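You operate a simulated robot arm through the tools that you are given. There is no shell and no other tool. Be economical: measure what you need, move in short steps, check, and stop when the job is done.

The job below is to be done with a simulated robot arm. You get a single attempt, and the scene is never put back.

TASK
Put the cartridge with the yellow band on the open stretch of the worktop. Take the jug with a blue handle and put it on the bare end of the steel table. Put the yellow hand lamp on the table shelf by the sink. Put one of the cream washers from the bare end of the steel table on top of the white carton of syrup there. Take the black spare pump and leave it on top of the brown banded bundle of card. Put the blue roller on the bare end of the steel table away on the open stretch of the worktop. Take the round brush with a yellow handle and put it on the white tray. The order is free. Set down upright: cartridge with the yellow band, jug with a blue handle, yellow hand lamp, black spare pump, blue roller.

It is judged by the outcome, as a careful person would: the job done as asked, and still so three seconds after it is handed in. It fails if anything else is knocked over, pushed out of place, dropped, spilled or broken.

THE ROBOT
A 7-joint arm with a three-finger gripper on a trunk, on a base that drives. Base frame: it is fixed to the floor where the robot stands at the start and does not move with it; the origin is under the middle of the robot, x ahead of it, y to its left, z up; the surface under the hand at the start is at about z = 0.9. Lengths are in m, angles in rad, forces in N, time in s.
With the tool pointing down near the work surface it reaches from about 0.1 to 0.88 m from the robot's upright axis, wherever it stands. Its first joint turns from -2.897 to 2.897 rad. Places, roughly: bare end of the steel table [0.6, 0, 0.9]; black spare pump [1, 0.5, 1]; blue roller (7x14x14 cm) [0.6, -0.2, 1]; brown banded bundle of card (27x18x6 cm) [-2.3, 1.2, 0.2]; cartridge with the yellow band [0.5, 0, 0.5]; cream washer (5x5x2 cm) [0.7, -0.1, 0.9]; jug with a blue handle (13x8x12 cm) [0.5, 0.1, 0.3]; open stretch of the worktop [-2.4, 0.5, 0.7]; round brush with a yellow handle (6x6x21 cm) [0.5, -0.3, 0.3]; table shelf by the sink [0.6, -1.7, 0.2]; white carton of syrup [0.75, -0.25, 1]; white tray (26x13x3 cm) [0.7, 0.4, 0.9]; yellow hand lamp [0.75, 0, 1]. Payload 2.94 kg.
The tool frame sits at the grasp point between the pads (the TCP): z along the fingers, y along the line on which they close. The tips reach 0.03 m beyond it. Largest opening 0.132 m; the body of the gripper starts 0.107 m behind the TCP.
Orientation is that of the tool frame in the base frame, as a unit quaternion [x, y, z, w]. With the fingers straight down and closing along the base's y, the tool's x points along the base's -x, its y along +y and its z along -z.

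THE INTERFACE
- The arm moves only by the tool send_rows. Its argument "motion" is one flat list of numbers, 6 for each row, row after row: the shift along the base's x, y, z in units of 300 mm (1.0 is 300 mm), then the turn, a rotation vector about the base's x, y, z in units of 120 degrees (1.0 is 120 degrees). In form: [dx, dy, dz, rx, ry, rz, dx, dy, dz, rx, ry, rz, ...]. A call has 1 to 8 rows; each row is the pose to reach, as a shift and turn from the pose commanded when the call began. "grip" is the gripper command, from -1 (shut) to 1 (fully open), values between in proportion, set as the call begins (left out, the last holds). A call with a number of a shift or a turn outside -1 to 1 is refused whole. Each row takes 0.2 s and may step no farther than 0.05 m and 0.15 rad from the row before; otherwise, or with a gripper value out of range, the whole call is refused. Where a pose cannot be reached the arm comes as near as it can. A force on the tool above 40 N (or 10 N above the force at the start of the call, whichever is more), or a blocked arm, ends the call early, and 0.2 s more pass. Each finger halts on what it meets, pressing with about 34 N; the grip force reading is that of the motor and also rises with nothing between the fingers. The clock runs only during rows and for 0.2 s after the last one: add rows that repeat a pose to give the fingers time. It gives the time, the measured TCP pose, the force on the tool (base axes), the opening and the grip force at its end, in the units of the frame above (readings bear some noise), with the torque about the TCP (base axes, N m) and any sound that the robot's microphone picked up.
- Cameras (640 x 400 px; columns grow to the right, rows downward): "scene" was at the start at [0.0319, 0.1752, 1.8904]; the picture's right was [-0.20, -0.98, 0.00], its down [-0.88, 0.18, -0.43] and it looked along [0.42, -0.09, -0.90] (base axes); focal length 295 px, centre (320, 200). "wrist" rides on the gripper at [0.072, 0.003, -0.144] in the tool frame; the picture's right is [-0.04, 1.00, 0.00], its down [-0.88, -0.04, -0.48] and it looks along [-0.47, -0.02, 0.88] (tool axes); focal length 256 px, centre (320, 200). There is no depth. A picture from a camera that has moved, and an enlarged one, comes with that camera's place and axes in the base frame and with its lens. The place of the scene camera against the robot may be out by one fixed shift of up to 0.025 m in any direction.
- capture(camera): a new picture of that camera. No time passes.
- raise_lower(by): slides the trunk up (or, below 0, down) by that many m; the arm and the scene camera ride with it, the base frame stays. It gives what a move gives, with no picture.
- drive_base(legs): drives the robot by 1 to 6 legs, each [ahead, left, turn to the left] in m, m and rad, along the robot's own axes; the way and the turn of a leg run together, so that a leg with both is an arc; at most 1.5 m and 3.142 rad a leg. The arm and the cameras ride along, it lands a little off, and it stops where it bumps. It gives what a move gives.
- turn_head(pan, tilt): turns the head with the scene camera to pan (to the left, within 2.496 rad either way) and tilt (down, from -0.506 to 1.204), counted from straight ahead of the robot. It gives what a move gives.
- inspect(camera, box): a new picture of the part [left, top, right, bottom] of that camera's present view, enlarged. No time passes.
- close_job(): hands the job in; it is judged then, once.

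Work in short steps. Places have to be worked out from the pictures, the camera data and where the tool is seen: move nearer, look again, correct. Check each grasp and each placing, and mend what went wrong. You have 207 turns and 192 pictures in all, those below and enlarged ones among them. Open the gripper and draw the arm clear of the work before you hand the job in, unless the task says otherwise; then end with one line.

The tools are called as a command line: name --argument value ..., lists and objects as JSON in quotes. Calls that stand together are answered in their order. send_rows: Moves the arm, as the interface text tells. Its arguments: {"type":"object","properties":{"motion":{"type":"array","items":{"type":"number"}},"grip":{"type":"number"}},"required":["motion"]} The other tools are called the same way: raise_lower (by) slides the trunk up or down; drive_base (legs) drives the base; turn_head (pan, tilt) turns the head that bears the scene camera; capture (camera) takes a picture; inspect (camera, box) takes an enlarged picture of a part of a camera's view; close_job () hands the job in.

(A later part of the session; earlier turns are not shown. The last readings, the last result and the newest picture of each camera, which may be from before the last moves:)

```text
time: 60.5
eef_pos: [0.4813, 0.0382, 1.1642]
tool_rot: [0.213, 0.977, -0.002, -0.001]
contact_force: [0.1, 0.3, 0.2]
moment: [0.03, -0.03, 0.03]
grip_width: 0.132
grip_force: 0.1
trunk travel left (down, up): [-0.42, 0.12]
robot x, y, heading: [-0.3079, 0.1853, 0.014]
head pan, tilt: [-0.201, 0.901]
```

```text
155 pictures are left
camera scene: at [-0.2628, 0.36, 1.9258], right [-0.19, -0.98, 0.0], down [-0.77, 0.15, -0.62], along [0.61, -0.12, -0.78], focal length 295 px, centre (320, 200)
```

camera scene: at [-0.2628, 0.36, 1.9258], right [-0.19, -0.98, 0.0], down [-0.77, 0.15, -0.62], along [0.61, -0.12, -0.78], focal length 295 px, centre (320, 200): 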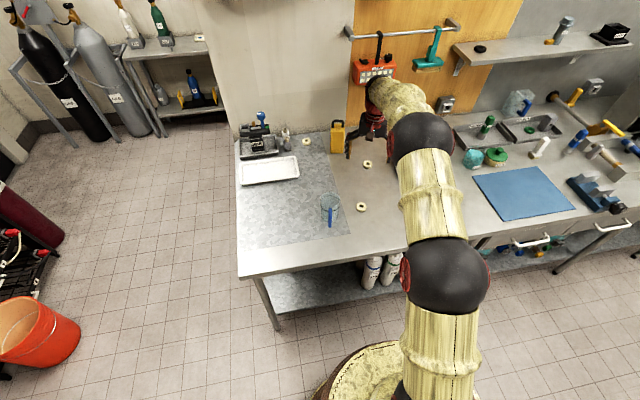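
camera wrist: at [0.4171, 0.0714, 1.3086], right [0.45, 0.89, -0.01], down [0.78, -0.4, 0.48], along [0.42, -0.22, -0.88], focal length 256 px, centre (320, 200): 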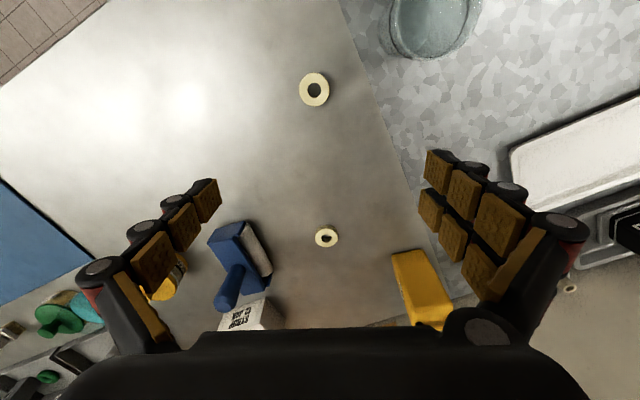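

Near washer is at ≈(0.444, 0.047). Part-close the gripper to 0.08 and descend above it, stopping at z≈0.96 to check.

send_rows --motion '[-0.06, 0.015, -0.1, 0, 0, 0, -0.123, 0.03, -0.2, 0, 0, 0, -0.123, 0.03, -0.35, 0, 0, 0, -0.123, 0.03, -0.5, 0, 0, 0, -0.123, 0.03, -0.63, 0, 0, 0]' --grip 0.2

capture --camera "wrist"

```text
time: 61.7
eef_pos: [0.4468, 0.0481, 0.9769]
tool_rot: [0.214, 0.977, -0.003, 0.0]
contact_force: [1.0, -0.3, 0.9]
moment: [0.03, 0.08, 0.0]
grip_width: 0.0792
grip_force: 0.1
trunk travel left (down, up): [-0.42, 0.12]
robot x, y, heading: [-0.3012, 0.1848, 0.01]
head pan, tilt: [-0.201, 0.901]
```

```text
154 pictures are left
camera wrist: at [0.3834, 0.0805, 1.1201], right [0.46, 0.89, -0.01], down [0.78, -0.4, 0.48], along [0.42, -0.22, -0.88], focal length 256 px, centre (320, 200)
```

wrist: 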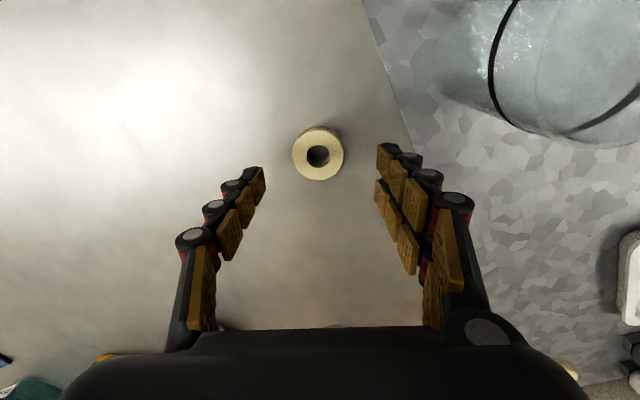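

Washer at (0.441, 0.048). Descend to z≈0.935 and close.

send_rows --motion '[-0.02, 0, -0.07, 0, 0, 0, -0.02, 0, -0.14, 0, 0, 0]'

send_rows --motion '[0, 0, 0, 0, 0, 0, 0, 0, 0, 0, 0, 0, 0, 0, 0, 0, 0, 0, 0, 0, 0, 0, 0, 0]' --grip -1

capture --camera "wrist"

```text
time: 62.3
eef_pos: [0.4408, 0.0482, 0.9321]
tool_rot: [0.213, 0.977, -0.002, 0.0]
contact_force: [0.7, -0.1, -0.2]
moment: [0.01, 0.02, 0.0]
grip_width: 0.0788
grip_force: 0.2
trunk travel left (down, up): [-0.42, 0.12]
robot x, y, heading: [-0.3066, 0.1891, 0.008]
head pan, tilt: [-0.201, 0.901]
```

```text
time: 63.3
eef_pos: [0.4396, 0.0486, 0.9341]
tool_rot: [0.213, 0.977, -0.002, -0.001]
contact_force: [0.3, 0.5, -0.1]
moment: [-0.02, 0.0, 0.01]
grip_width: 0.0453
grip_force: 30.6
trunk travel left (down, up): [-0.42, 0.12]
robot x, y, heading: [-0.3074, 0.1904, 0.012]
head pan, tilt: [-0.201, 0.901]
```

```text
153 pictures are left
camera wrist: at [0.3757, 0.0814, 1.0775], right [0.46, 0.89, -0.01], down [0.78, -0.4, 0.48], along [0.42, -0.22, -0.88], focal length 256 px, centre (320, 200)
```

wrist: 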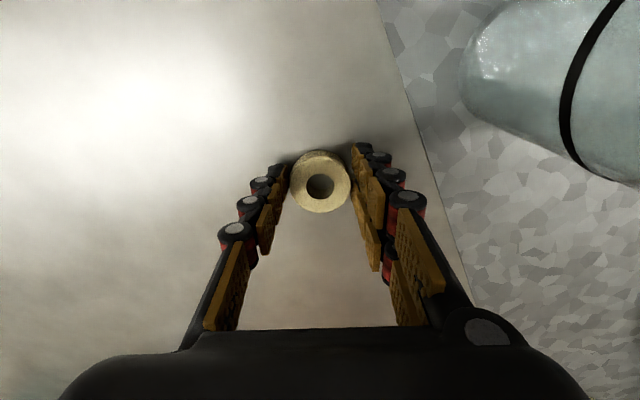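

Washer held. Lift to z≈1.2 and drive toward the carton.

send_rows --motion '[0, 0, 0.15, 0, 0, 0, 0, 0, 0.3, 0, 0, 0, 0, 0, 0.45, 0, 0, 0, 0, 0, 0.6, 0, 0, 0, 0, 0, 0.75, 0, 0, 0, 0, 0, 0.88, 0, 0, 0]'

drive_base --legs '[[0.22, -0.3, 0]]'

capture --camera "wrist"

capture --camera "scene"

```text
time: 64.7
eef_pos: [0.4367, 0.0476, 1.1965]
tool_rot: [0.214, 0.977, -0.003, -0.001]
contact_force: [0.0, 0.7, -0.5]
moment: [-0.02, -0.06, -0.01]
grip_width: 0.0453
grip_force: 34.3
trunk travel left (down, up): [-0.42, 0.12]
robot x, y, heading: [-0.3037, 0.1841, 0.016]
head pan, tilt: [-0.201, 0.901]
```

```text
time: 67.1
eef_pos: [0.6665, -0.2499, 1.1966]
tool_rot: [0.212, 0.977, -0.003, 0.0]
contact_force: [-0.5, 0.4, 0.1]
moment: [0.07, 0.0, -0.01]
grip_width: 0.0452
grip_force: 34.3
trunk travel left (down, up): [-0.42, 0.12]
robot x, y, heading: [-0.0803, -0.114, 0.014]
head pan, tilt: [-0.201, 0.901]
```

```text
152 pictures are left
camera wrist: at [0.6015, -0.2167, 1.34], right [0.45, 0.89, -0.01], down [0.79, -0.4, 0.48], along [0.42, -0.22, -0.88], focal length 256 px, centre (320, 200)
```

wrist: 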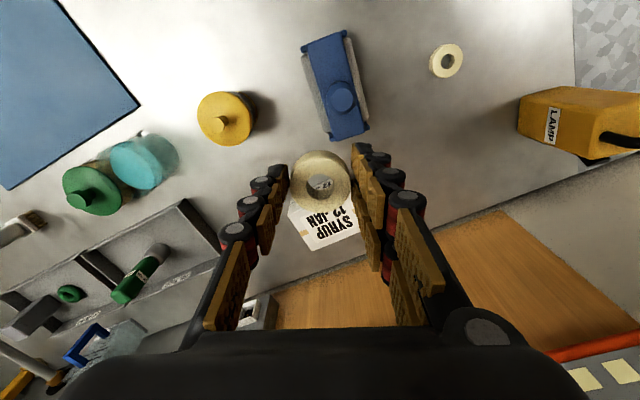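

```text
151 pictures are left
camera scene: at [-0.0353, 0.0608, 1.9258], right [-0.19, -0.98, 0.0], down [-0.77, 0.15, -0.62], along [0.61, -0.12, -0.78], focal length 295 px, centre (320, 200)
```

scene: 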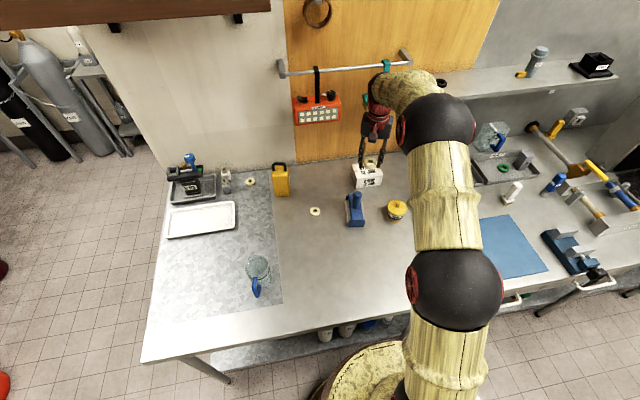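

inspect --camera "scene" --box '[320, 140, 420, 230]'

inspect --camera "wrist" --box '[240, 140, 420, 270]'

```text
4.44 times, centred on (370, 185) of scene
camera zoom: at [-0.0353, 0.0608, 1.9258], right [-0.19, -0.98, 0.0], down [-0.77, 0.15, -0.62], along [0.61, -0.12, -0.78], focal length 1312 px, centre (98, 267)
```

zoom: 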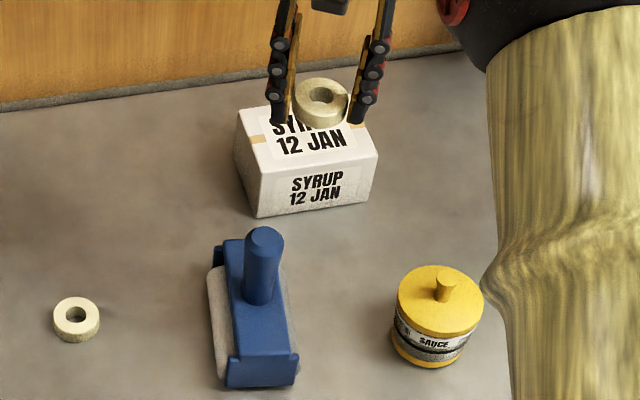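

```text
3.08 times, centred on (330, 205) of wrist
camera zoom: at [0.6015, -0.2167, 1.34], right [0.45, 0.89, -0.01], down [0.79, -0.4, 0.48], along [0.42, -0.22, -0.88], focal length 788 px, centre (289, 185)
```

zoom: 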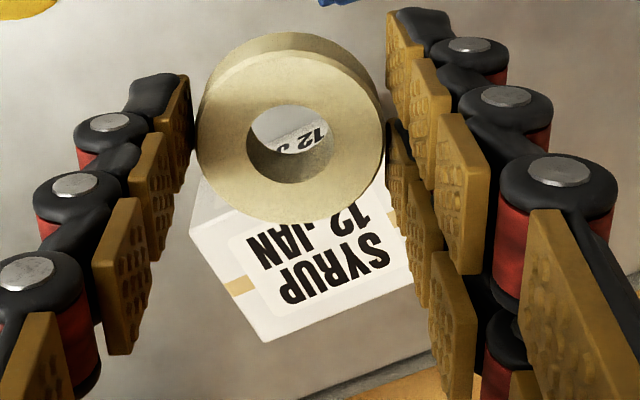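

Working the views together: carton top ≈ z 0.97, centre ≈(0.822, −0.308); scene camera reads ~2 cm off. Move above it at z≈1.07 and check.

send_rows --motion '[0.12, -0.043, -0.05, 0, 0, 0, 0.24, -0.086, -0.1, 0, 0, 0, 0.36, -0.13, -0.15, 0, 0, 0, 0.485, -0.175, -0.22, 0, 0, 0, 0.485, -0.175, -0.32, 0, 0, 0, 0.485, -0.175, -0.42, 0, 0, 0]'

capture --camera "wrist"

inspect --camera "scene" --box '[280, 40, 480, 230]'

```text
time: 68.5
eef_pos: [0.7981, -0.2989, 1.0685]
tool_rot: [0.212, 0.977, -0.003, -0.001]
contact_force: [0.6, -0.2, -0.1]
moment: [0.03, 0.16, -0.03]
grip_width: 0.045
grip_force: 34.0
out of reach, approached as far as the arm can: row 4, 5, 6
trunk travel left (down, up): [-0.42, 0.12]
robot x, y, heading: [-0.0787, -0.1112, 0.009]
head pan, tilt: [-0.201, 0.901]
```

```text
148 pictures are left
camera wrist: at [0.7345, -0.2657, 1.2118], right [0.45, 0.89, -0.01], down [0.79, -0.4, 0.47], along [0.42, -0.22, -0.88], focal length 256 px, centre (320, 200)
```

wrist: 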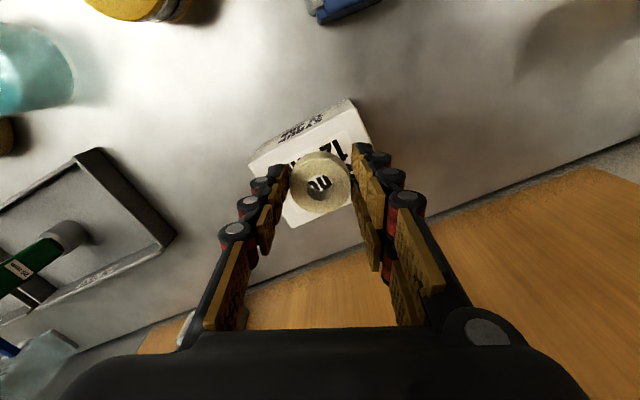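

```text
2.11 times, centred on (380, 135) of scene
camera zoom: at [-0.0314, 0.0611, 1.9255], right [-0.19, -0.98, 0.0], down [-0.77, 0.15, -0.62], along [0.61, -0.12, -0.79], focal length 622 px, centre (194, 337)
```

zoom: 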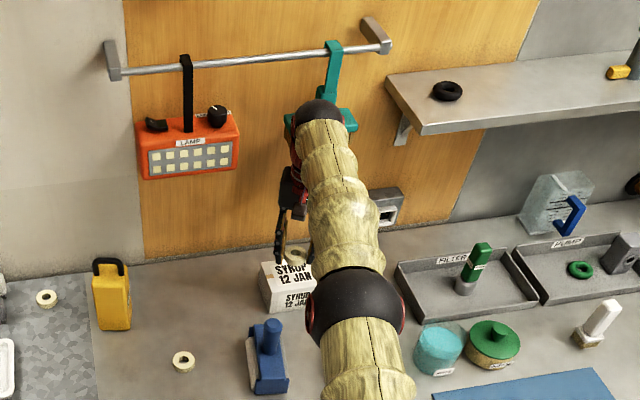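

Washer is above the front part of the carton; arm reach is short by ~3 cm, so nudge the base forward 3 cm.

drive_base --legs '[[0.03, 0, 0]]'

capture --camera "wrist"

```text
time: 69.3
eef_pos: [0.8267, -0.2968, 1.0682]
tool_rot: [0.211, 0.978, -0.004, -0.002]
contact_force: [0.2, 1.1, -1.4]
moment: [-0.03, 0.09, -0.03]
grip_width: 0.045
grip_force: 34.4
trunk travel left (down, up): [-0.42, 0.12]
robot x, y, heading: [-0.049, -0.1109, 0.016]
head pan, tilt: [-0.201, 0.901]
```

```text
146 pictures are left
camera wrist: at [0.7638, -0.2645, 1.2115], right [0.45, 0.89, -0.01], down [0.79, -0.4, 0.47], along [0.42, -0.22, -0.88], focal length 256 px, centre (320, 200)
```

wrist: 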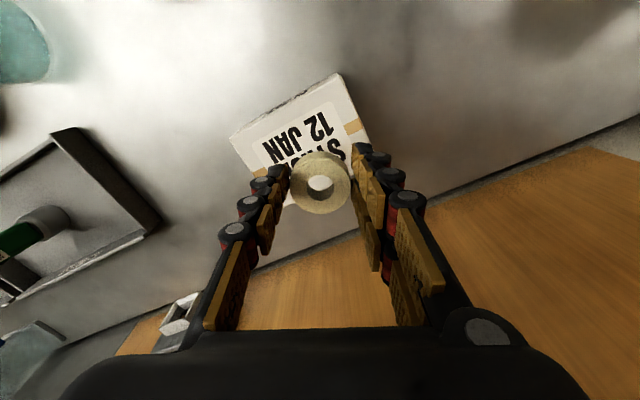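

Now well over the top. Shift 1 cm in −y and descend to contact.

send_rows --motion '[-0.01, -0.03, -0.06, 0, 0, 0, -0.01, -0.03, -0.12, 0, 0, 0, -0.01, -0.03, -0.17, 0, 0, 0, -0.01, -0.03, -0.19, 0, 0, 0, -0.01, -0.03, -0.205, 0, 0, 0]'

capture --camera "wrist"

```text
time: 70.5
eef_pos: [0.8182, -0.3046, 1.0094]
tool_rot: [0.211, 0.978, -0.003, -0.002]
contact_force: [0.2, -0.2, -0.6]
moment: [-0.01, 0.01, 0.02]
grip_width: 0.045
grip_force: 34.1
out of reach, approached as far as the arm can: row 5
trunk travel left (down, up): [-0.42, 0.12]
robot x, y, heading: [-0.0469, -0.1103, 0.015]
head pan, tilt: [-0.201, 0.901]
```

```text
145 pictures are left
camera wrist: at [0.7545, -0.272, 1.1525], right [0.45, 0.89, -0.01], down [0.79, -0.4, 0.48], along [0.42, -0.22, -0.88], focal length 256 px, centre (320, 200)
```

wrist: 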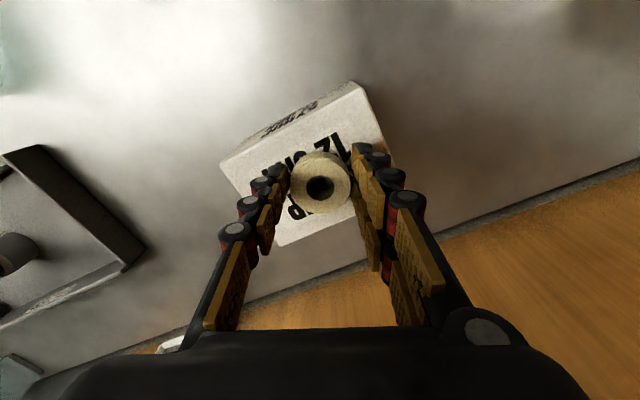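

send_rows --motion '[-0.02, 0, -0.02, 0, 0, 0, -0.03, 0, -0.04, 0, 0, 0, -0.03, 0, -0.06, 0, 0, 0]'

inspect --camera "wrist" --box '[210, 70, 430, 270]'

```text
time: 71.3
eef_pos: [0.8118, -0.304, 0.999]
tool_rot: [0.212, 0.977, -0.003, 0.005]
contact_force: [10.9, 2.8, 37.2]
moment: [0.48, -0.37, -0.15]
grip_width: 0.0454
grip_force: 34.2
trunk travel left (down, up): [-0.42, 0.12]
robot x, y, heading: [-0.0507, -0.1094, 0.014]
head pan, tilt: [-0.201, 0.901]
```

```text
2.00 times, centred on (320, 170) of wrist
camera zoom: at [0.7464, -0.2721, 1.1429], right [0.45, 0.89, 0.0], down [0.78, -0.39, 0.49], along [0.43, -0.22, -0.87], focal length 512 px, centre (320, 260)
```

zoom: 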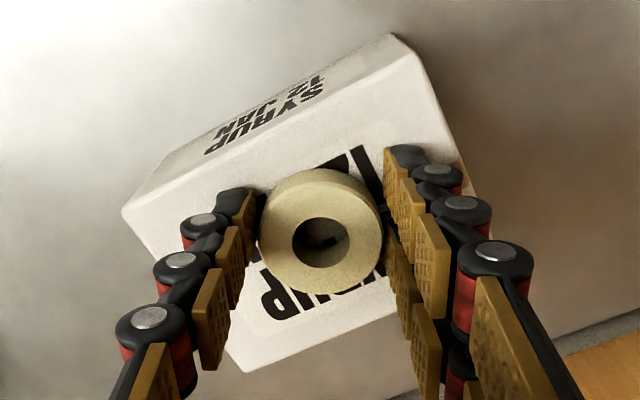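

Contact; centred on the carton. Ease off and release.

send_rows --motion '[0, 0, 0.02, 0, 0, 0, 0, 0, 0.02, 0, 0, 0]'

send_rows --motion '[0, 0, 0, 0, 0, 0, 0, 0, 0, 0, 0, 0, 0, 0, 0, 0, 0, 0]' --grip 0.2

send_rows --motion '[0, 0, 0.1, 0, 0, 0, 0, 0, 0.22, 0, 0, 0, -0.1, 0, 0.34, 0, 0, 0, -0.22, 0, 0.46, 0, 0, 0, -0.35, 0, 0.55, 0, 0, 0, -0.45, 0, 0.65, 0, 0, 0]'

capture --camera "wrist"

```text
time: 71.9
eef_pos: [0.8103, -0.3047, 0.9994]
tool_rot: [0.21, 0.978, -0.004, 0.0]
contact_force: [13.8, 2.4, 30.7]
moment: [0.26, -0.79, -0.07]
grip_width: 0.0451
grip_force: 34.0
trunk travel left (down, up): [-0.42, 0.12]
robot x, y, heading: [-0.048, -0.1139, 0.017]
head pan, tilt: [-0.201, 0.901]
```

```text
time: 72.7
eef_pos: [0.8086, -0.3055, 0.9932]
tool_rot: [0.211, 0.977, -0.003, -0.004]
contact_force: [-4.6, 0.2, 9.2]
moment: [-0.08, 0.16, -0.07]
grip_width: 0.0804
grip_force: 5.0
trunk travel left (down, up): [-0.42, 0.12]
robot x, y, heading: [-0.0527, -0.1128, 0.019]
head pan, tilt: [-0.201, 0.901]
```

```text
refused: row 4 steps farther than a row can; nothing moved
```

```text
143 pictures are left
camera wrist: at [0.745, -0.2729, 1.1374], right [0.45, 0.89, -0.01], down [0.79, -0.4, 0.47], along [0.42, -0.22, -0.88], focal length 256 px, centre (320, 200)
```

wrist: 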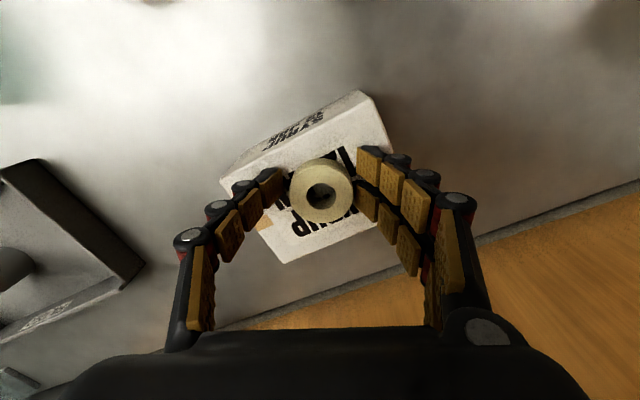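

Released; rise clear.

send_rows --motion '[0, 0, 0.1, 0, 0, 0, 0, 0, 0.22, 0, 0, 0, -0.08, 0, 0.34, 0, 0, 0, -0.18, 0, 0.45, 0, 0, 0, -0.29, 0, 0.55, 0, 0, 0, -0.4, 0, 0.65, 0, 0, 0]'

capture --camera "wrist"

inspect --camera "scene" --box '[280, 40, 480, 230]'

```text
time: 74.3
eef_pos: [0.8579, -0.353, 1.1297]
tool_rot: [0.211, 0.969, -0.01, 0.126]
contact_force: [-0.9, 0.4, -1.6]
moment: [-0.07, -0.21, 0.02]
grip_width: 0.0792
grip_force: 0.2
out of reach, approached as far as the arm can: row 3, 4, 5
trunk travel left (down, up): [-0.42, 0.12]
robot x, y, heading: [-0.0515, -0.1124, 0.016]
head pan, tilt: [-0.201, 0.901]
stopped in row 6: the arm was blocked; the commanded pose is now the measured one
```

```text
142 pictures are left
camera wrist: at [0.7622, -0.3116, 1.2514], right [0.45, 0.89, 0.04], down [0.64, -0.36, 0.68], along [0.62, -0.28, -0.73], focal length 256 px, centre (320, 200)
```

wrist: 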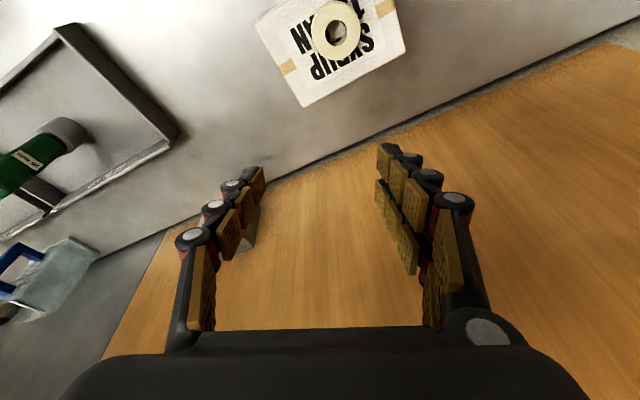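

```text
2.11 times, centred on (380, 135) of scene
camera zoom: at [-0.0117, 0.064, 1.9257], right [-0.19, -0.98, 0.0], down [-0.77, 0.15, -0.62], along [0.61, -0.12, -0.78], focal length 622 px, centre (194, 337)
```

zoom: 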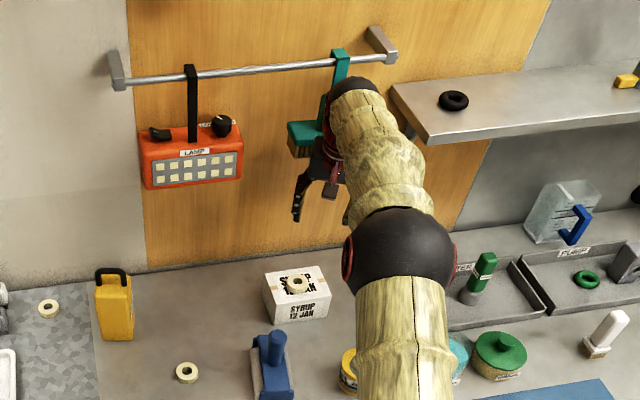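

The washer sits well on the carton, but the arm strayed toward the hanging brush near its reach limit. Back the base straight away from the wall.

drive_base --legs '[[-0.15, 0, 0]]'

capture --camera "scene"

capture --camera "wrist"

```text
time: 75.7
eef_pos: [0.7137, -0.3568, 1.132]
tool_rot: [0.21, 0.969, -0.011, 0.128]
contact_force: [-0.1, 0.0, 0.2]
moment: [-0.01, -0.05, -0.01]
grip_width: 0.0793
grip_force: 0.1
trunk travel left (down, up): [-0.42, 0.12]
robot x, y, heading: [-0.1987, -0.1163, 0.008]
head pan, tilt: [-0.201, 0.901]
```

```text
140 pictures are left
camera scene: at [-0.1581, 0.0601, 1.9258], right [-0.19, -0.98, 0.0], down [-0.77, 0.15, -0.62], along [0.61, -0.12, -0.78], focal length 295 px, centre (320, 200)
```

scene: 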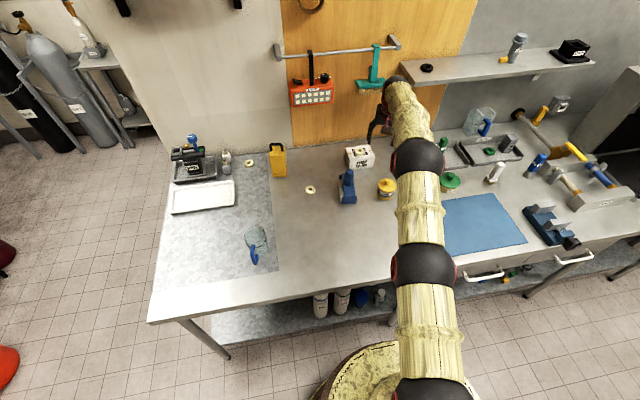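

```text
139 pictures are left
camera wrist: at [0.6155, -0.3148, 1.2531], right [0.45, 0.89, 0.05], down [0.64, -0.36, 0.68], along [0.62, -0.28, -0.73], focal length 256 px, centre (320, 200)
```

wrist: 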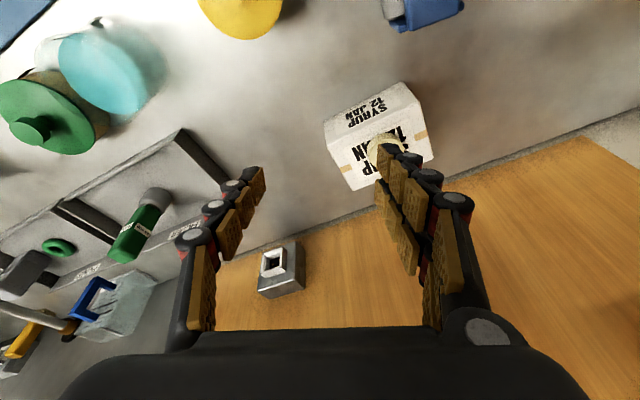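

Brush still hangs properly and the washer stays. Retract, and bring the tool to a 45° forward tilt, yaw 0, for the lamp.

send_rows --motion '[-0.087, 0.125, 0.029, -0.011, -0.041, 0.032, -0.175, 0.25, 0.057, -0.023, -0.082, 0.064, -0.262, 0.375, 0.086, -0.034, -0.123, 0.096, -0.35, 0.5, 0.115, -0.045, -0.164, 0.128, -0.437, 0.625, 0.144, -0.057, -0.205, 0.16, -0.525, 0.75, 0.172, -0.068, -0.246, 0.1925, -0.612, 0.875, 0.2, -0.068, -0.246, 0.1925, -0.7, 1.0, 0.23, -0.068, -0.246, 0.1925]' --grip 1

capture --camera "wrist"

inspect --camera "scene" --box '[160, 120, 400, 280]'

```text
time: 77.2
eef_pos: [0.5217, -0.1073, 1.1436]
tool_rot: [-0.001, 0.937, 0.002, 0.35]
contact_force: [0.1, -0.1, -1.6]
moment: [0.02, -0.07, 0.04]
grip_width: 0.1318
grip_force: 0.0
trunk travel left (down, up): [-0.42, 0.12]
robot x, y, heading: [-0.1969, -0.1103, 0.01]
head pan, tilt: [-0.201, 0.901]
stopped in row 7: the force on the tool passed its limit at 48 N (the readings are from after the stop); the commanded pose is now the measured one
```

```text
138 pictures are left
camera wrist: at [0.3726, -0.1055, 1.2057], right [0.03, 1.0, 0.03], down [0.35, -0.04, 0.94], along [0.94, -0.02, -0.35], focal length 256 px, centre (320, 200)
```

wrist: 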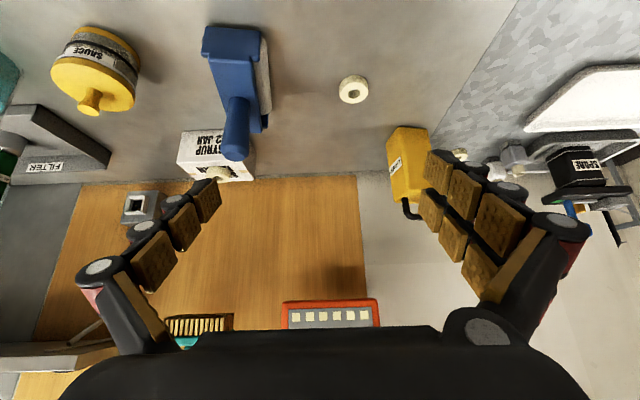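

```text
2.50 times, centred on (280, 200) of scene
camera zoom: at [-0.1577, 0.06, 1.9257], right [-0.19, -0.98, 0.0], down [-0.77, 0.15, -0.62], along [0.61, -0.11, -0.78], focal length 738 px, centre (420, 200)
```

zoom: 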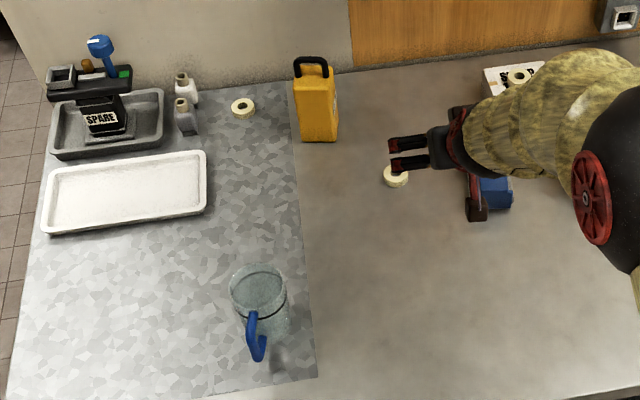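

Something stopped the move at 48 N. Check the roller and surroundings.

capture --camera "scene"

inspect --camera "wrist" --box '[120, 0, 460, 240]'

```text
136 pictures are left
camera scene: at [-0.1577, 0.06, 1.9257], right [-0.19, -0.98, 0.0], down [-0.77, 0.15, -0.62], along [0.61, -0.11, -0.78], focal length 295 px, centre (320, 200)
```

scene: 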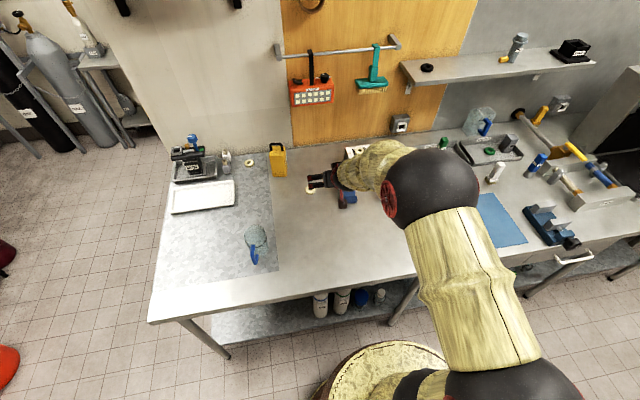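

```text
1.67 times, centred on (290, 120) of wrist
camera zoom: at [0.3726, -0.1055, 1.2057], right [0.03, 1.0, 0.03], down [0.35, -0.04, 0.94], along [0.94, -0.02, -0.35], focal length 427 px, centre (370, 333)
```

zoom: 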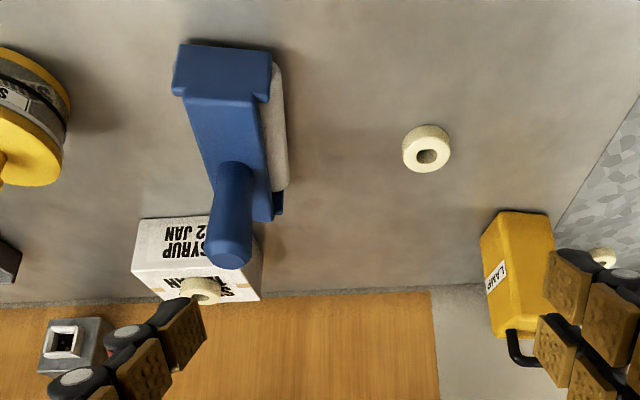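

Nothing was disturbed—likely a joint-motion transient. Lamp front base is at ≈(0.805, 0.075). Drive to line up with it.

drive_base --legs '[[0, 0.185, 0], [0.17, 0, 0]]'

capture --camera "wrist"

```text
time: 79.8
eef_pos: [0.6908, 0.0777, 1.1447]
tool_rot: [-0.001, 0.936, 0.002, 0.351]
contact_force: [0.0, 0.0, -0.6]
moment: [0.01, 0.0, 0.01]
grip_width: 0.1321
grip_force: 0.0
trunk travel left (down, up): [-0.42, 0.12]
robot x, y, heading: [-0.0348, 0.0717, 0.014]
head pan, tilt: [-0.201, 0.901]
```

```text
134 pictures are left
camera wrist: at [0.5423, 0.0786, 1.2068], right [0.03, 1.0, 0.03], down [0.35, -0.04, 0.94], along [0.94, -0.02, -0.35], focal length 256 px, centre (320, 200)
```

wrist: 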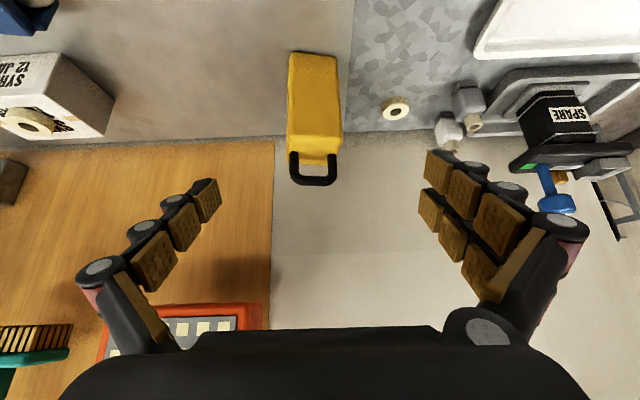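

Lamp body spans x 0.80–0.868, z 0.90–1.024, centre y 0.069, handle top 1.08. Approach along the tool axis.

send_rows --motion '[0.08, -0.005, -0.089, 0, 0, 0, 0.16, -0.01, -0.178, 0, 0, 0, 0.24, -0.015, -0.267, 0, 0, 0, 0.32, -0.02, -0.355, 0, 0, 0]'

capture --camera "wrist"

```text
time: 80.8
eef_pos: [0.786, 0.0732, 1.0376]
tool_rot: [-0.001, 0.936, 0.002, 0.351]
contact_force: [0.7, -0.3, -0.3]
moment: [0.02, 0.06, -0.02]
grip_width: 0.1321
grip_force: 0.0
trunk travel left (down, up): [-0.42, 0.12]
robot x, y, heading: [-0.0366, 0.0753, 0.012]
head pan, tilt: [-0.201, 0.901]
```

```text
133 pictures are left
camera wrist: at [0.6375, 0.0735, 1.0994], right [0.03, 1.0, 0.03], down [0.35, -0.04, 0.94], along [0.94, -0.02, -0.35], focal length 256 px, centre (320, 200)
```

wrist: 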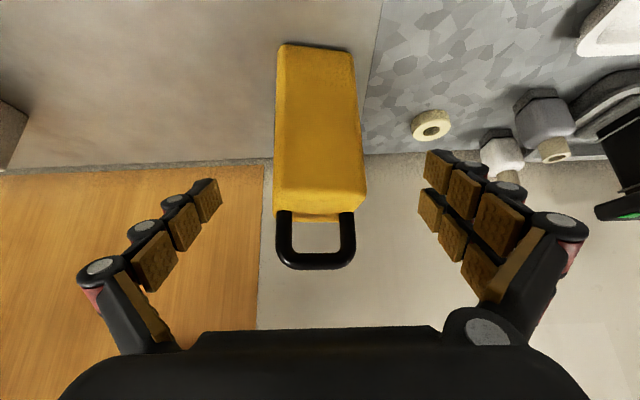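

send_rows --motion '[0.08, -0.008, -0.09, 0, 0, 0, 0.165, -0.015, -0.178, 0, 0, 0]'

send_rows --motion '[0, 0, 0, 0, 0, 0, 0, 0, 0, 0, 0, 0, 0, 0, 0, 0, 0, 0, 0, 0, 0, 0, 0, 0, 0, 0, 0, 0, 0, 0]' --grip -1

capture --camera "wrist"

```text
time: 81.4
eef_pos: [0.836, 0.0662, 0.9856]
tool_rot: [-0.001, 0.936, 0.002, 0.351]
contact_force: [0.8, -0.1, 0.3]
moment: [0.0, 0.03, 0.05]
grip_width: 0.1315
grip_force: 0.1
trunk travel left (down, up): [-0.42, 0.12]
robot x, y, heading: [-0.0315, 0.0689, 0.012]
head pan, tilt: [-0.201, 0.901]
```

```text
time: 82.6
eef_pos: [0.836, 0.0666, 0.9875]
tool_rot: [-0.001, 0.936, 0.003, 0.352]
contact_force: [0.1, 0.0, 1.5]
moment: [-0.08, -0.07, -0.06]
grip_width: 0.0663
grip_force: 18.2
trunk travel left (down, up): [-0.42, 0.12]
robot x, y, heading: [-0.0342, 0.0713, 0.011]
head pan, tilt: [-0.201, 0.901]
```

```text
132 pictures are left
camera wrist: at [0.6867, 0.0676, 1.0478], right [0.03, 1.0, 0.03], down [0.35, -0.04, 0.94], along [0.94, -0.02, -0.35], focal length 256 px, centre (320, 200)
```

wrist: 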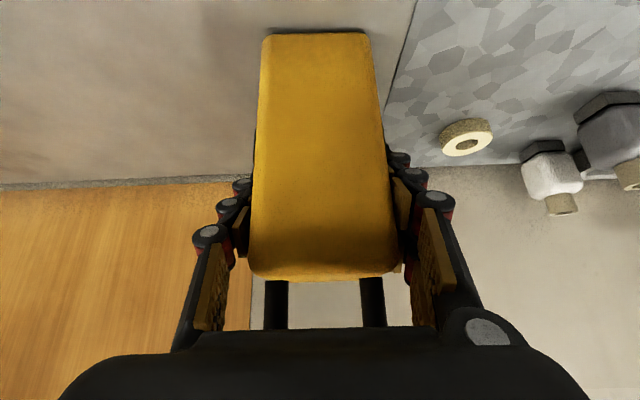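

Wait for full grip then lift slightly and retract.

send_rows --motion '[0, 0, 0, 0, 0, 0, 0, 0, 0, 0, 0, 0, 0, 0, 0.05, 0, 0, 0, 0, 0, 0.1, 0, 0, 0, -0.1, 0, 0.17, 0, 0, 0, -0.22, 0, 0.25, 0, 0, 0, -0.34, 0, 0.33, 0, 0, 0, -0.46, 0, 0.41, 0, 0, 0]'

capture --camera "wrist"

capture --camera "scene"

```text
time: 84.4
eef_pos: [0.6955, 0.0657, 1.1104]
tool_rot: [-0.001, 0.936, 0.001, 0.352]
contact_force: [-1.3, -1.2, -3.2]
moment: [0.04, -0.06, 0.02]
grip_width: 0.0654
grip_force: 33.5
trunk travel left (down, up): [-0.42, 0.12]
robot x, y, heading: [-0.0334, 0.0703, 0.011]
head pan, tilt: [-0.201, 0.901]
```

```text
131 pictures are left
camera wrist: at [0.5466, 0.0675, 1.1717], right [0.03, 1.0, 0.03], down [0.35, -0.04, 0.94], along [0.94, -0.02, -0.35], focal length 256 px, centre (320, 200)
```

wrist: 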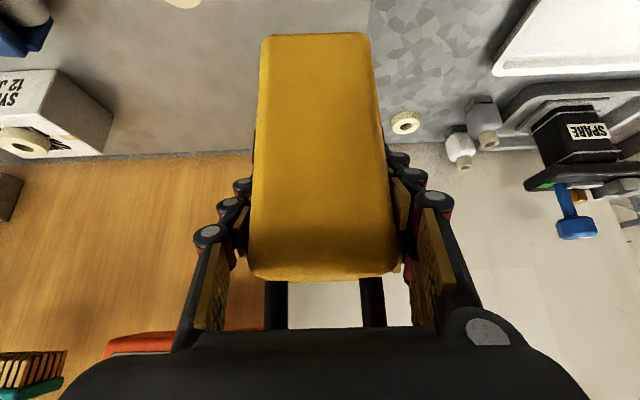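

```text
130 pictures are left
camera scene: at [0.008, 0.2444, 1.9258], right [-0.19, -0.98, 0.0], down [-0.77, 0.15, -0.62], along [0.61, -0.12, -0.78], focal length 295 px, centre (320, 200)
```

scene: 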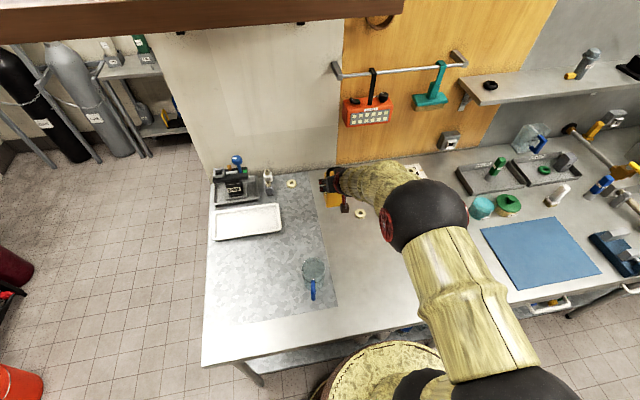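

Lamp held firmly and upright. Raise a bit, back away from the table and drive right to view the sink shelf.

send_rows --motion '[0, 0, 0.12, 0, 0, 0, 0, 0, 0.24, 0, 0, 0, -0.1, 0, 0.3, 0, 0, 0]'

drive_base --legs '[[-0.85, 0, 0], [0, -1.3, 0]]'

turn_head --pan -0.2 --tilt 0.75

capture --camera "scene"

```text
time: 85.2
eef_pos: [0.6656, 0.0667, 1.2014]
tool_rot: [0.0, 0.936, 0.002, 0.352]
contact_force: [-0.7, 0.0, -3.3]
moment: [0.0, -0.03, -0.03]
grip_width: 0.0654
grip_force: 34.3
trunk travel left (down, up): [-0.42, 0.12]
robot x, y, heading: [-0.0339, 0.0705, 0.009]
head pan, tilt: [-0.201, 0.901]
```

```text
time: 95.8
eef_pos: [-0.1554, -1.2152, 1.1989]
tool_rot: [-0.004, 0.936, 0.004, 0.351]
contact_force: [1.0, 0.7, -2.7]
moment: [0.0, -0.05, 0.02]
grip_width: 0.0654
grip_force: 33.6
trunk travel left (down, up): [-0.42, 0.12]
robot x, y, heading: [-0.8573, -1.2144, 0.021]
head pan, tilt: [-0.201, 0.901]
```

```text
time: 96.5
eef_pos: [-0.1563, -1.2155, 1.1998]
tool_rot: [-0.003, 0.936, 0.003, 0.352]
contact_force: [0.0, -0.4, -3.7]
moment: [0.04, -0.06, 0.01]
grip_width: 0.0653
grip_force: 34.1
trunk travel left (down, up): [-0.42, 0.12]
robot x, y, heading: [-0.8582, -1.2184, 0.019]
head pan, tilt: [-0.201, 0.75]
```

```text
129 pictures are left
camera scene: at [-0.8083, -1.0436, 1.9376], right [-0.18, -0.98, 0.0], down [-0.67, 0.12, -0.73], along [0.72, -0.13, -0.68], focal length 295 px, centre (320, 200)
```

scene: 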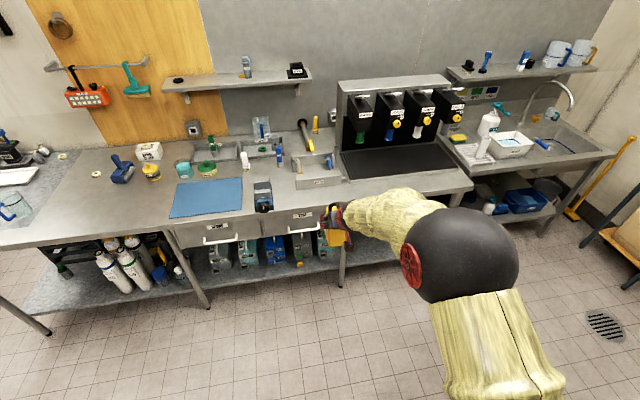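

The first table's under-shelf runs to y≈−2.03; the sink-end stretch at (0.6, −1.7) is below the dispenser. Drive right, lower, and look.

drive_base --legs '[[0, -0.45, 0]]'

raise_lower --by -0.4

send_rows --motion '[0, 0, -0.15, 0, 0, 0, 0, 0, -0.3, 0, 0, 0, 0, 0, -0.45, 0, 0, 0, 0, 0, -0.6, 0, 0, 0, 0, 0, -0.75, 0, 0, 0, 0, 0, -0.9, 0, 0, 0, 0, 0, -1.0, 0, 0, 0]'

turn_head --pan -0.05 --tilt 0.6

capture --camera "scene"

capture --camera "wrist"

```text
time: 99.2
eef_pos: [-0.1462, -1.6679, 1.1987]
tool_rot: [-0.006, 0.936, 0.004, 0.351]
contact_force: [0.5, -0.3, -3.3]
moment: [0.0, 0.0, 0.03]
grip_width: 0.0654
grip_force: 34.1
trunk travel left (down, up): [-0.42, 0.12]
robot x, y, heading: [-0.8479, -1.6684, 0.018]
head pan, tilt: [-0.201, 0.75]
```

```text
time: 103.0
eef_pos: [-0.1456, -1.6668, 0.7996]
tool_rot: [-0.005, 0.936, 0.004, 0.351]
contact_force: [0.1, -0.1, -4.6]
moment: [0.01, -0.03, -0.02]
grip_width: 0.0656
grip_force: 33.5
trunk travel left (down, up): [-0.02, 0.52]
robot x, y, heading: [-0.8479, -1.6656, 0.025]
head pan, tilt: [-0.201, 0.75]
```

```text
time: 104.6
eef_pos: [-0.1454, -1.6646, 0.4977]
tool_rot: [-0.004, 0.936, 0.002, 0.351]
contact_force: [-0.3, -0.3, -1.9]
moment: [-0.01, 0.05, -0.03]
grip_width: 0.0656
grip_force: 34.5
out of reach, approached as far as the arm can: row 4
trunk travel left (down, up): [-0.02, 0.52]
robot x, y, heading: [-0.8448, -1.668, 0.023]
head pan, tilt: [-0.201, 0.75]
```

```text
time: 105.3
eef_pos: [-0.1453, -1.6663, 0.4987]
tool_rot: [-0.004, 0.936, 0.003, 0.351]
contact_force: [0.8, -0.1, -4.4]
moment: [-0.01, -0.04, -0.01]
grip_width: 0.0654
grip_force: 34.1
trunk travel left (down, up): [-0.02, 0.52]
robot x, y, heading: [-0.8503, -1.671, 0.019]
head pan, tilt: [-0.051, 0.6]
```

```text
128 pictures are left
camera scene: at [-0.792, -1.4838, 1.5505], right [-0.03, -1.0, 0.0], down [-0.57, 0.02, -0.82], along [0.82, -0.02, -0.57], focal length 295 px, centre (320, 200)
```

scene: 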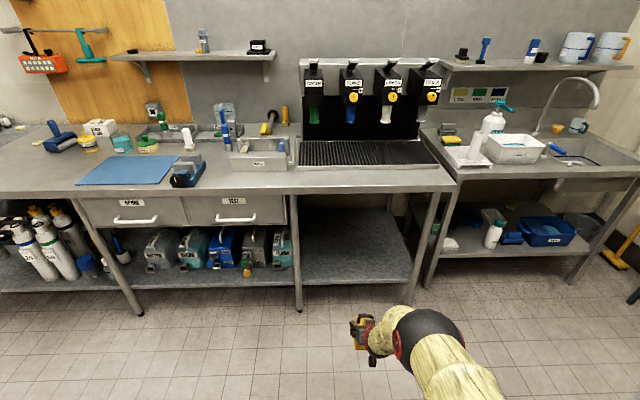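

```text
127 pictures are left
camera wrist: at [-0.2943, -1.6658, 0.5592], right [0.02, 1.0, 0.03], down [0.35, -0.04, 0.94], along [0.94, -0.01, -0.35], focal length 256 px, centre (320, 200)
```

wrist: 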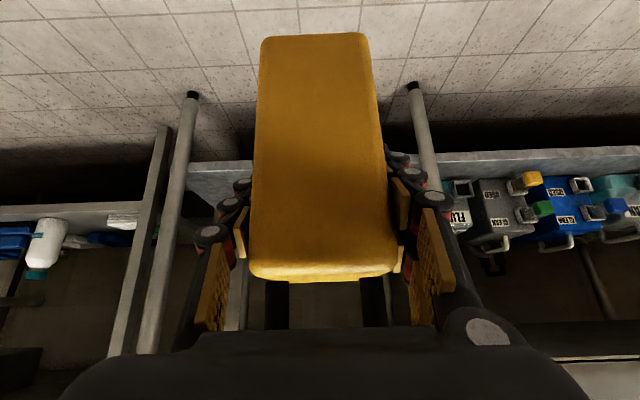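

The sink-end shelf section (y −1.4 to −2.0) is empty. Lower the lamp a little more and drive in so it passes over the shelf edge.

send_rows --motion '[0, 0, -0.09, 0, 0, 0, 0, 0, -0.18, 0, 0, 0, 0, 0, -0.27, 0, 0, 0]'

drive_base --legs '[[0.55, -0.02, 0]]'

capture --camera "scene"

capture --camera "wrist"

```text
time: 106.1
eef_pos: [-0.1465, -1.6659, 0.4188]
tool_rot: [-0.005, 0.936, 0.003, 0.352]
contact_force: [0.5, 0.1, -3.2]
moment: [-0.01, 0.02, -0.03]
grip_width: 0.0653
grip_force: 34.1
trunk travel left (down, up): [-0.02, 0.52]
robot x, y, heading: [-0.8495, -1.6664, 0.021]
head pan, tilt: [-0.051, 0.6]
```

```text
time: 109.3
eef_pos: [0.4068, -1.6651, 0.4175]
tool_rot: [-0.009, 0.936, 0.005, 0.351]
contact_force: [-0.2, -0.5, -3.2]
moment: [-0.01, -0.02, -0.01]
grip_width: 0.0652
grip_force: 34.0
trunk travel left (down, up): [-0.02, 0.52]
robot x, y, heading: [-0.2952, -1.6766, 0.03]
head pan, tilt: [-0.051, 0.6]
```

```text
126 pictures are left
camera scene: at [-0.2401, -1.4889, 1.5505], right [-0.02, -1.0, 0.0], down [-0.57, 0.01, -0.82], along [0.82, -0.02, -0.57], focal length 295 px, centre (320, 200)
```

scene: 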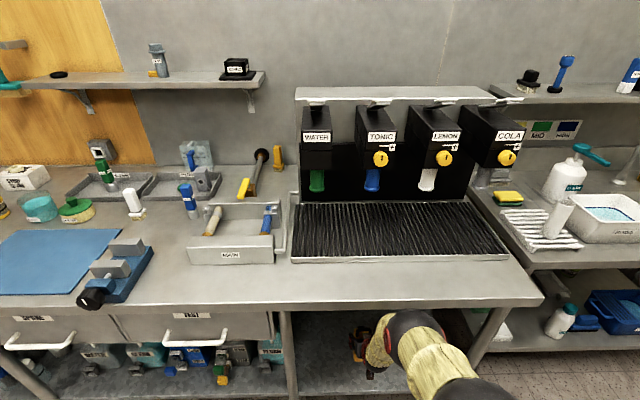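

```text
125 pictures are left
camera wrist: at [0.2583, -1.667, 0.4784], right [0.01, 1.0, 0.03], down [0.35, -0.03, 0.94], along [0.94, 0.0, -0.35], focal length 256 px, centre (320, 200)
```

wrist: 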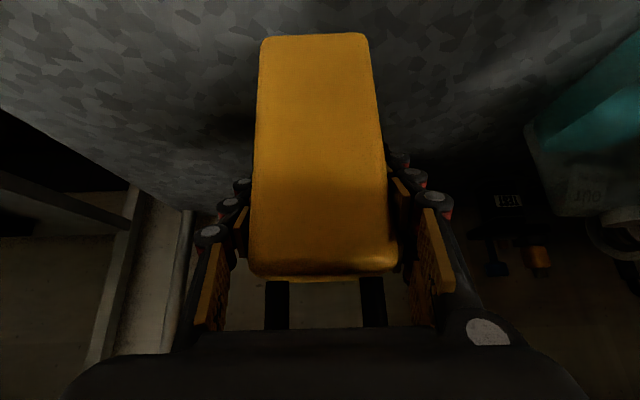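

Inside over the shelf. Move forward 8 cm and descend toward z≈0.345.

send_rows --motion '[0.13, -0.04, -0.05, 0, 0, 0, 0.26, -0.08, -0.1, 0, 0, 0, 0.27, -0.08, -0.17, 0, 0, 0, 0.27, -0.08, -0.21, 0, 0, 0, 0.27, -0.08, -0.24, 0, 0, 0]'

capture --camera "wrist"

```text
time: 110.5
eef_pos: [0.4917, -1.6871, 0.345]
tool_rot: [-0.009, 0.936, 0.005, 0.352]
contact_force: [1.1, -0.3, -3.7]
moment: [0.02, -0.06, 0.01]
grip_width: 0.0654
grip_force: 33.2
trunk travel left (down, up): [-0.02, 0.52]
robot x, y, heading: [-0.2904, -1.6729, 0.031]
head pan, tilt: [-0.051, 0.6]
```

```text
124 pictures are left
camera wrist: at [0.3422, -1.6884, 0.4059], right [0.01, 1.0, 0.03], down [0.35, -0.03, 0.94], along [0.94, 0.0, -0.35], focal length 256 px, centre (320, 200)
```

wrist: 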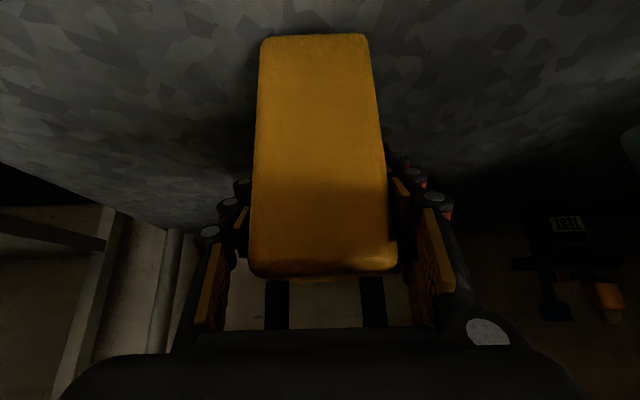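

Descend in 3–6 mm steps until contact.

send_rows --motion '[0, 0, -0.015, 0, 0, 0, 0, 0, -0.03, 0, 0, 0, 0, 0, -0.045, 0, 0, 0, 0, 0, -0.06, 0, 0, 0, 0, 0, -0.075, 0, 0, 0, 0, 0, -0.09, 0, 0, 0]'

```text
time: 111.9
eef_pos: [0.4916, -1.6905, 0.3225]
tool_rot: [-0.009, 0.935, 0.005, 0.356]
contact_force: [7.5, 1.6, 27.0]
moment: [0.14, -0.75, -0.07]
grip_width: 0.0657
grip_force: 34.3
trunk travel left (down, up): [-0.02, 0.52]
robot x, y, heading: [-0.2943, -1.6741, 0.027]
head pan, tilt: [-0.051, 0.6]
```

Contact (shelf ≈0.237). Ease off and release.

send_rows --motion '[0, 0, 0.015, 0, 0, 0, 0, 0, 0.015, 0, 0, 0]'

send_rows --motion '[0, 0, 0, 0, 0, 0, 0, 0, 0, 0, 0, 0, 0, 0, 0, 0, 0, 0, 0, 0, 0, 0, 0, 0, 0, 0, 0, 0, 0, 0]' --grip 1

capture --camera "wrist"

```text
time: 112.5
eef_pos: [0.4878, -1.6906, 0.323]
tool_rot: [-0.008, 0.936, 0.004, 0.351]
contact_force: [7.1, -0.6, 13.5]
moment: [-0.05, -0.8, -0.04]
grip_width: 0.0652
grip_force: 33.8
trunk travel left (down, up): [-0.02, 0.52]
robot x, y, heading: [-0.2946, -1.6744, 0.03]
head pan, tilt: [-0.051, 0.6]
```

```text
time: 113.7
eef_pos: [0.4891, -1.6914, 0.3239]
tool_rot: [-0.009, 0.936, 0.005, 0.351]
contact_force: [-0.4, 0.0, 0.0]
moment: [-0.03, -0.01, -0.01]
grip_width: 0.132
grip_force: 0.1
trunk travel left (down, up): [-0.02, 0.52]
robot x, y, heading: [-0.2969, -1.6734, 0.033]
head pan, tilt: [-0.051, 0.6]
```

```text
123 pictures are left
camera wrist: at [0.3395, -1.6914, 0.3839], right [0.01, 1.0, 0.03], down [0.35, -0.03, 0.94], along [0.94, 0.0, -0.35], focal length 256 px, centre (320, 200)
```

wrist: 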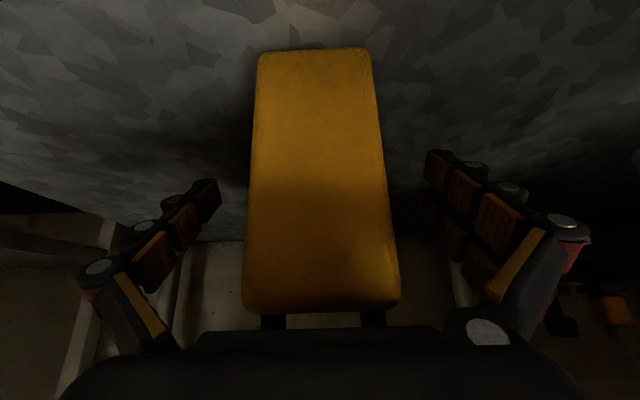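

Lamp stands. Withdraw along the tool axis, then back off and verify.

send_rows --motion '[-0.1, 0, 0.11, 0, 0, 0, -0.2, 0, 0.22, 0, 0, 0, -0.3, 0, 0.32, 0, 0, 0, -0.42, 0, 0.36, 0, 0, 0]'

drive_base --legs '[[-0.55, 0, 0]]'

capture --camera "scene"

```text
time: 114.7
eef_pos: [0.3616, -1.6895, 0.4313]
tool_rot: [-0.009, 0.936, 0.005, 0.351]
contact_force: [0.5, -0.9, -0.1]
moment: [0.0, 0.05, 0.0]
grip_width: 0.1322
grip_force: 0.1
trunk travel left (down, up): [-0.02, 0.52]
robot x, y, heading: [-0.2955, -1.6757, 0.032]
head pan, tilt: [-0.051, 0.6]
```

```text
time: 117.9
eef_pos: [-0.1894, -1.71, 0.4309]
tool_rot: [-0.004, 0.936, 0.003, 0.351]
contact_force: [-0.3, 0.1, -1.1]
moment: [0.01, 0.01, 0.03]
grip_width: 0.1318
grip_force: 0.0
trunk travel left (down, up): [-0.02, 0.52]
robot x, y, heading: [-0.8439, -1.6909, 0.023]
head pan, tilt: [-0.051, 0.6]
```

```text
122 pictures are left
camera scene: at [-0.7892, -1.5039, 1.5505], right [-0.03, -1.0, 0.0], down [-0.57, 0.02, -0.82], along [0.82, -0.02, -0.57], focal length 295 px, centre (320, 200)
```

scene: 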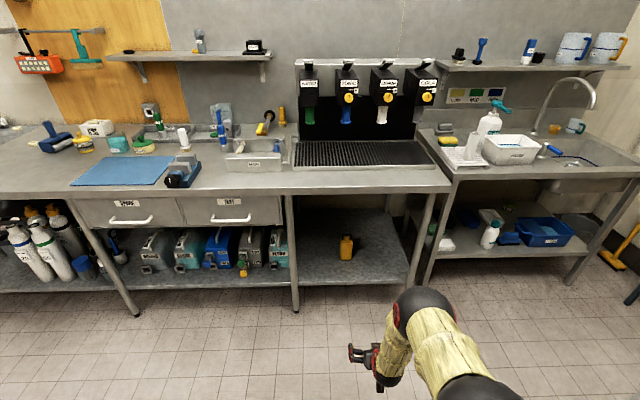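

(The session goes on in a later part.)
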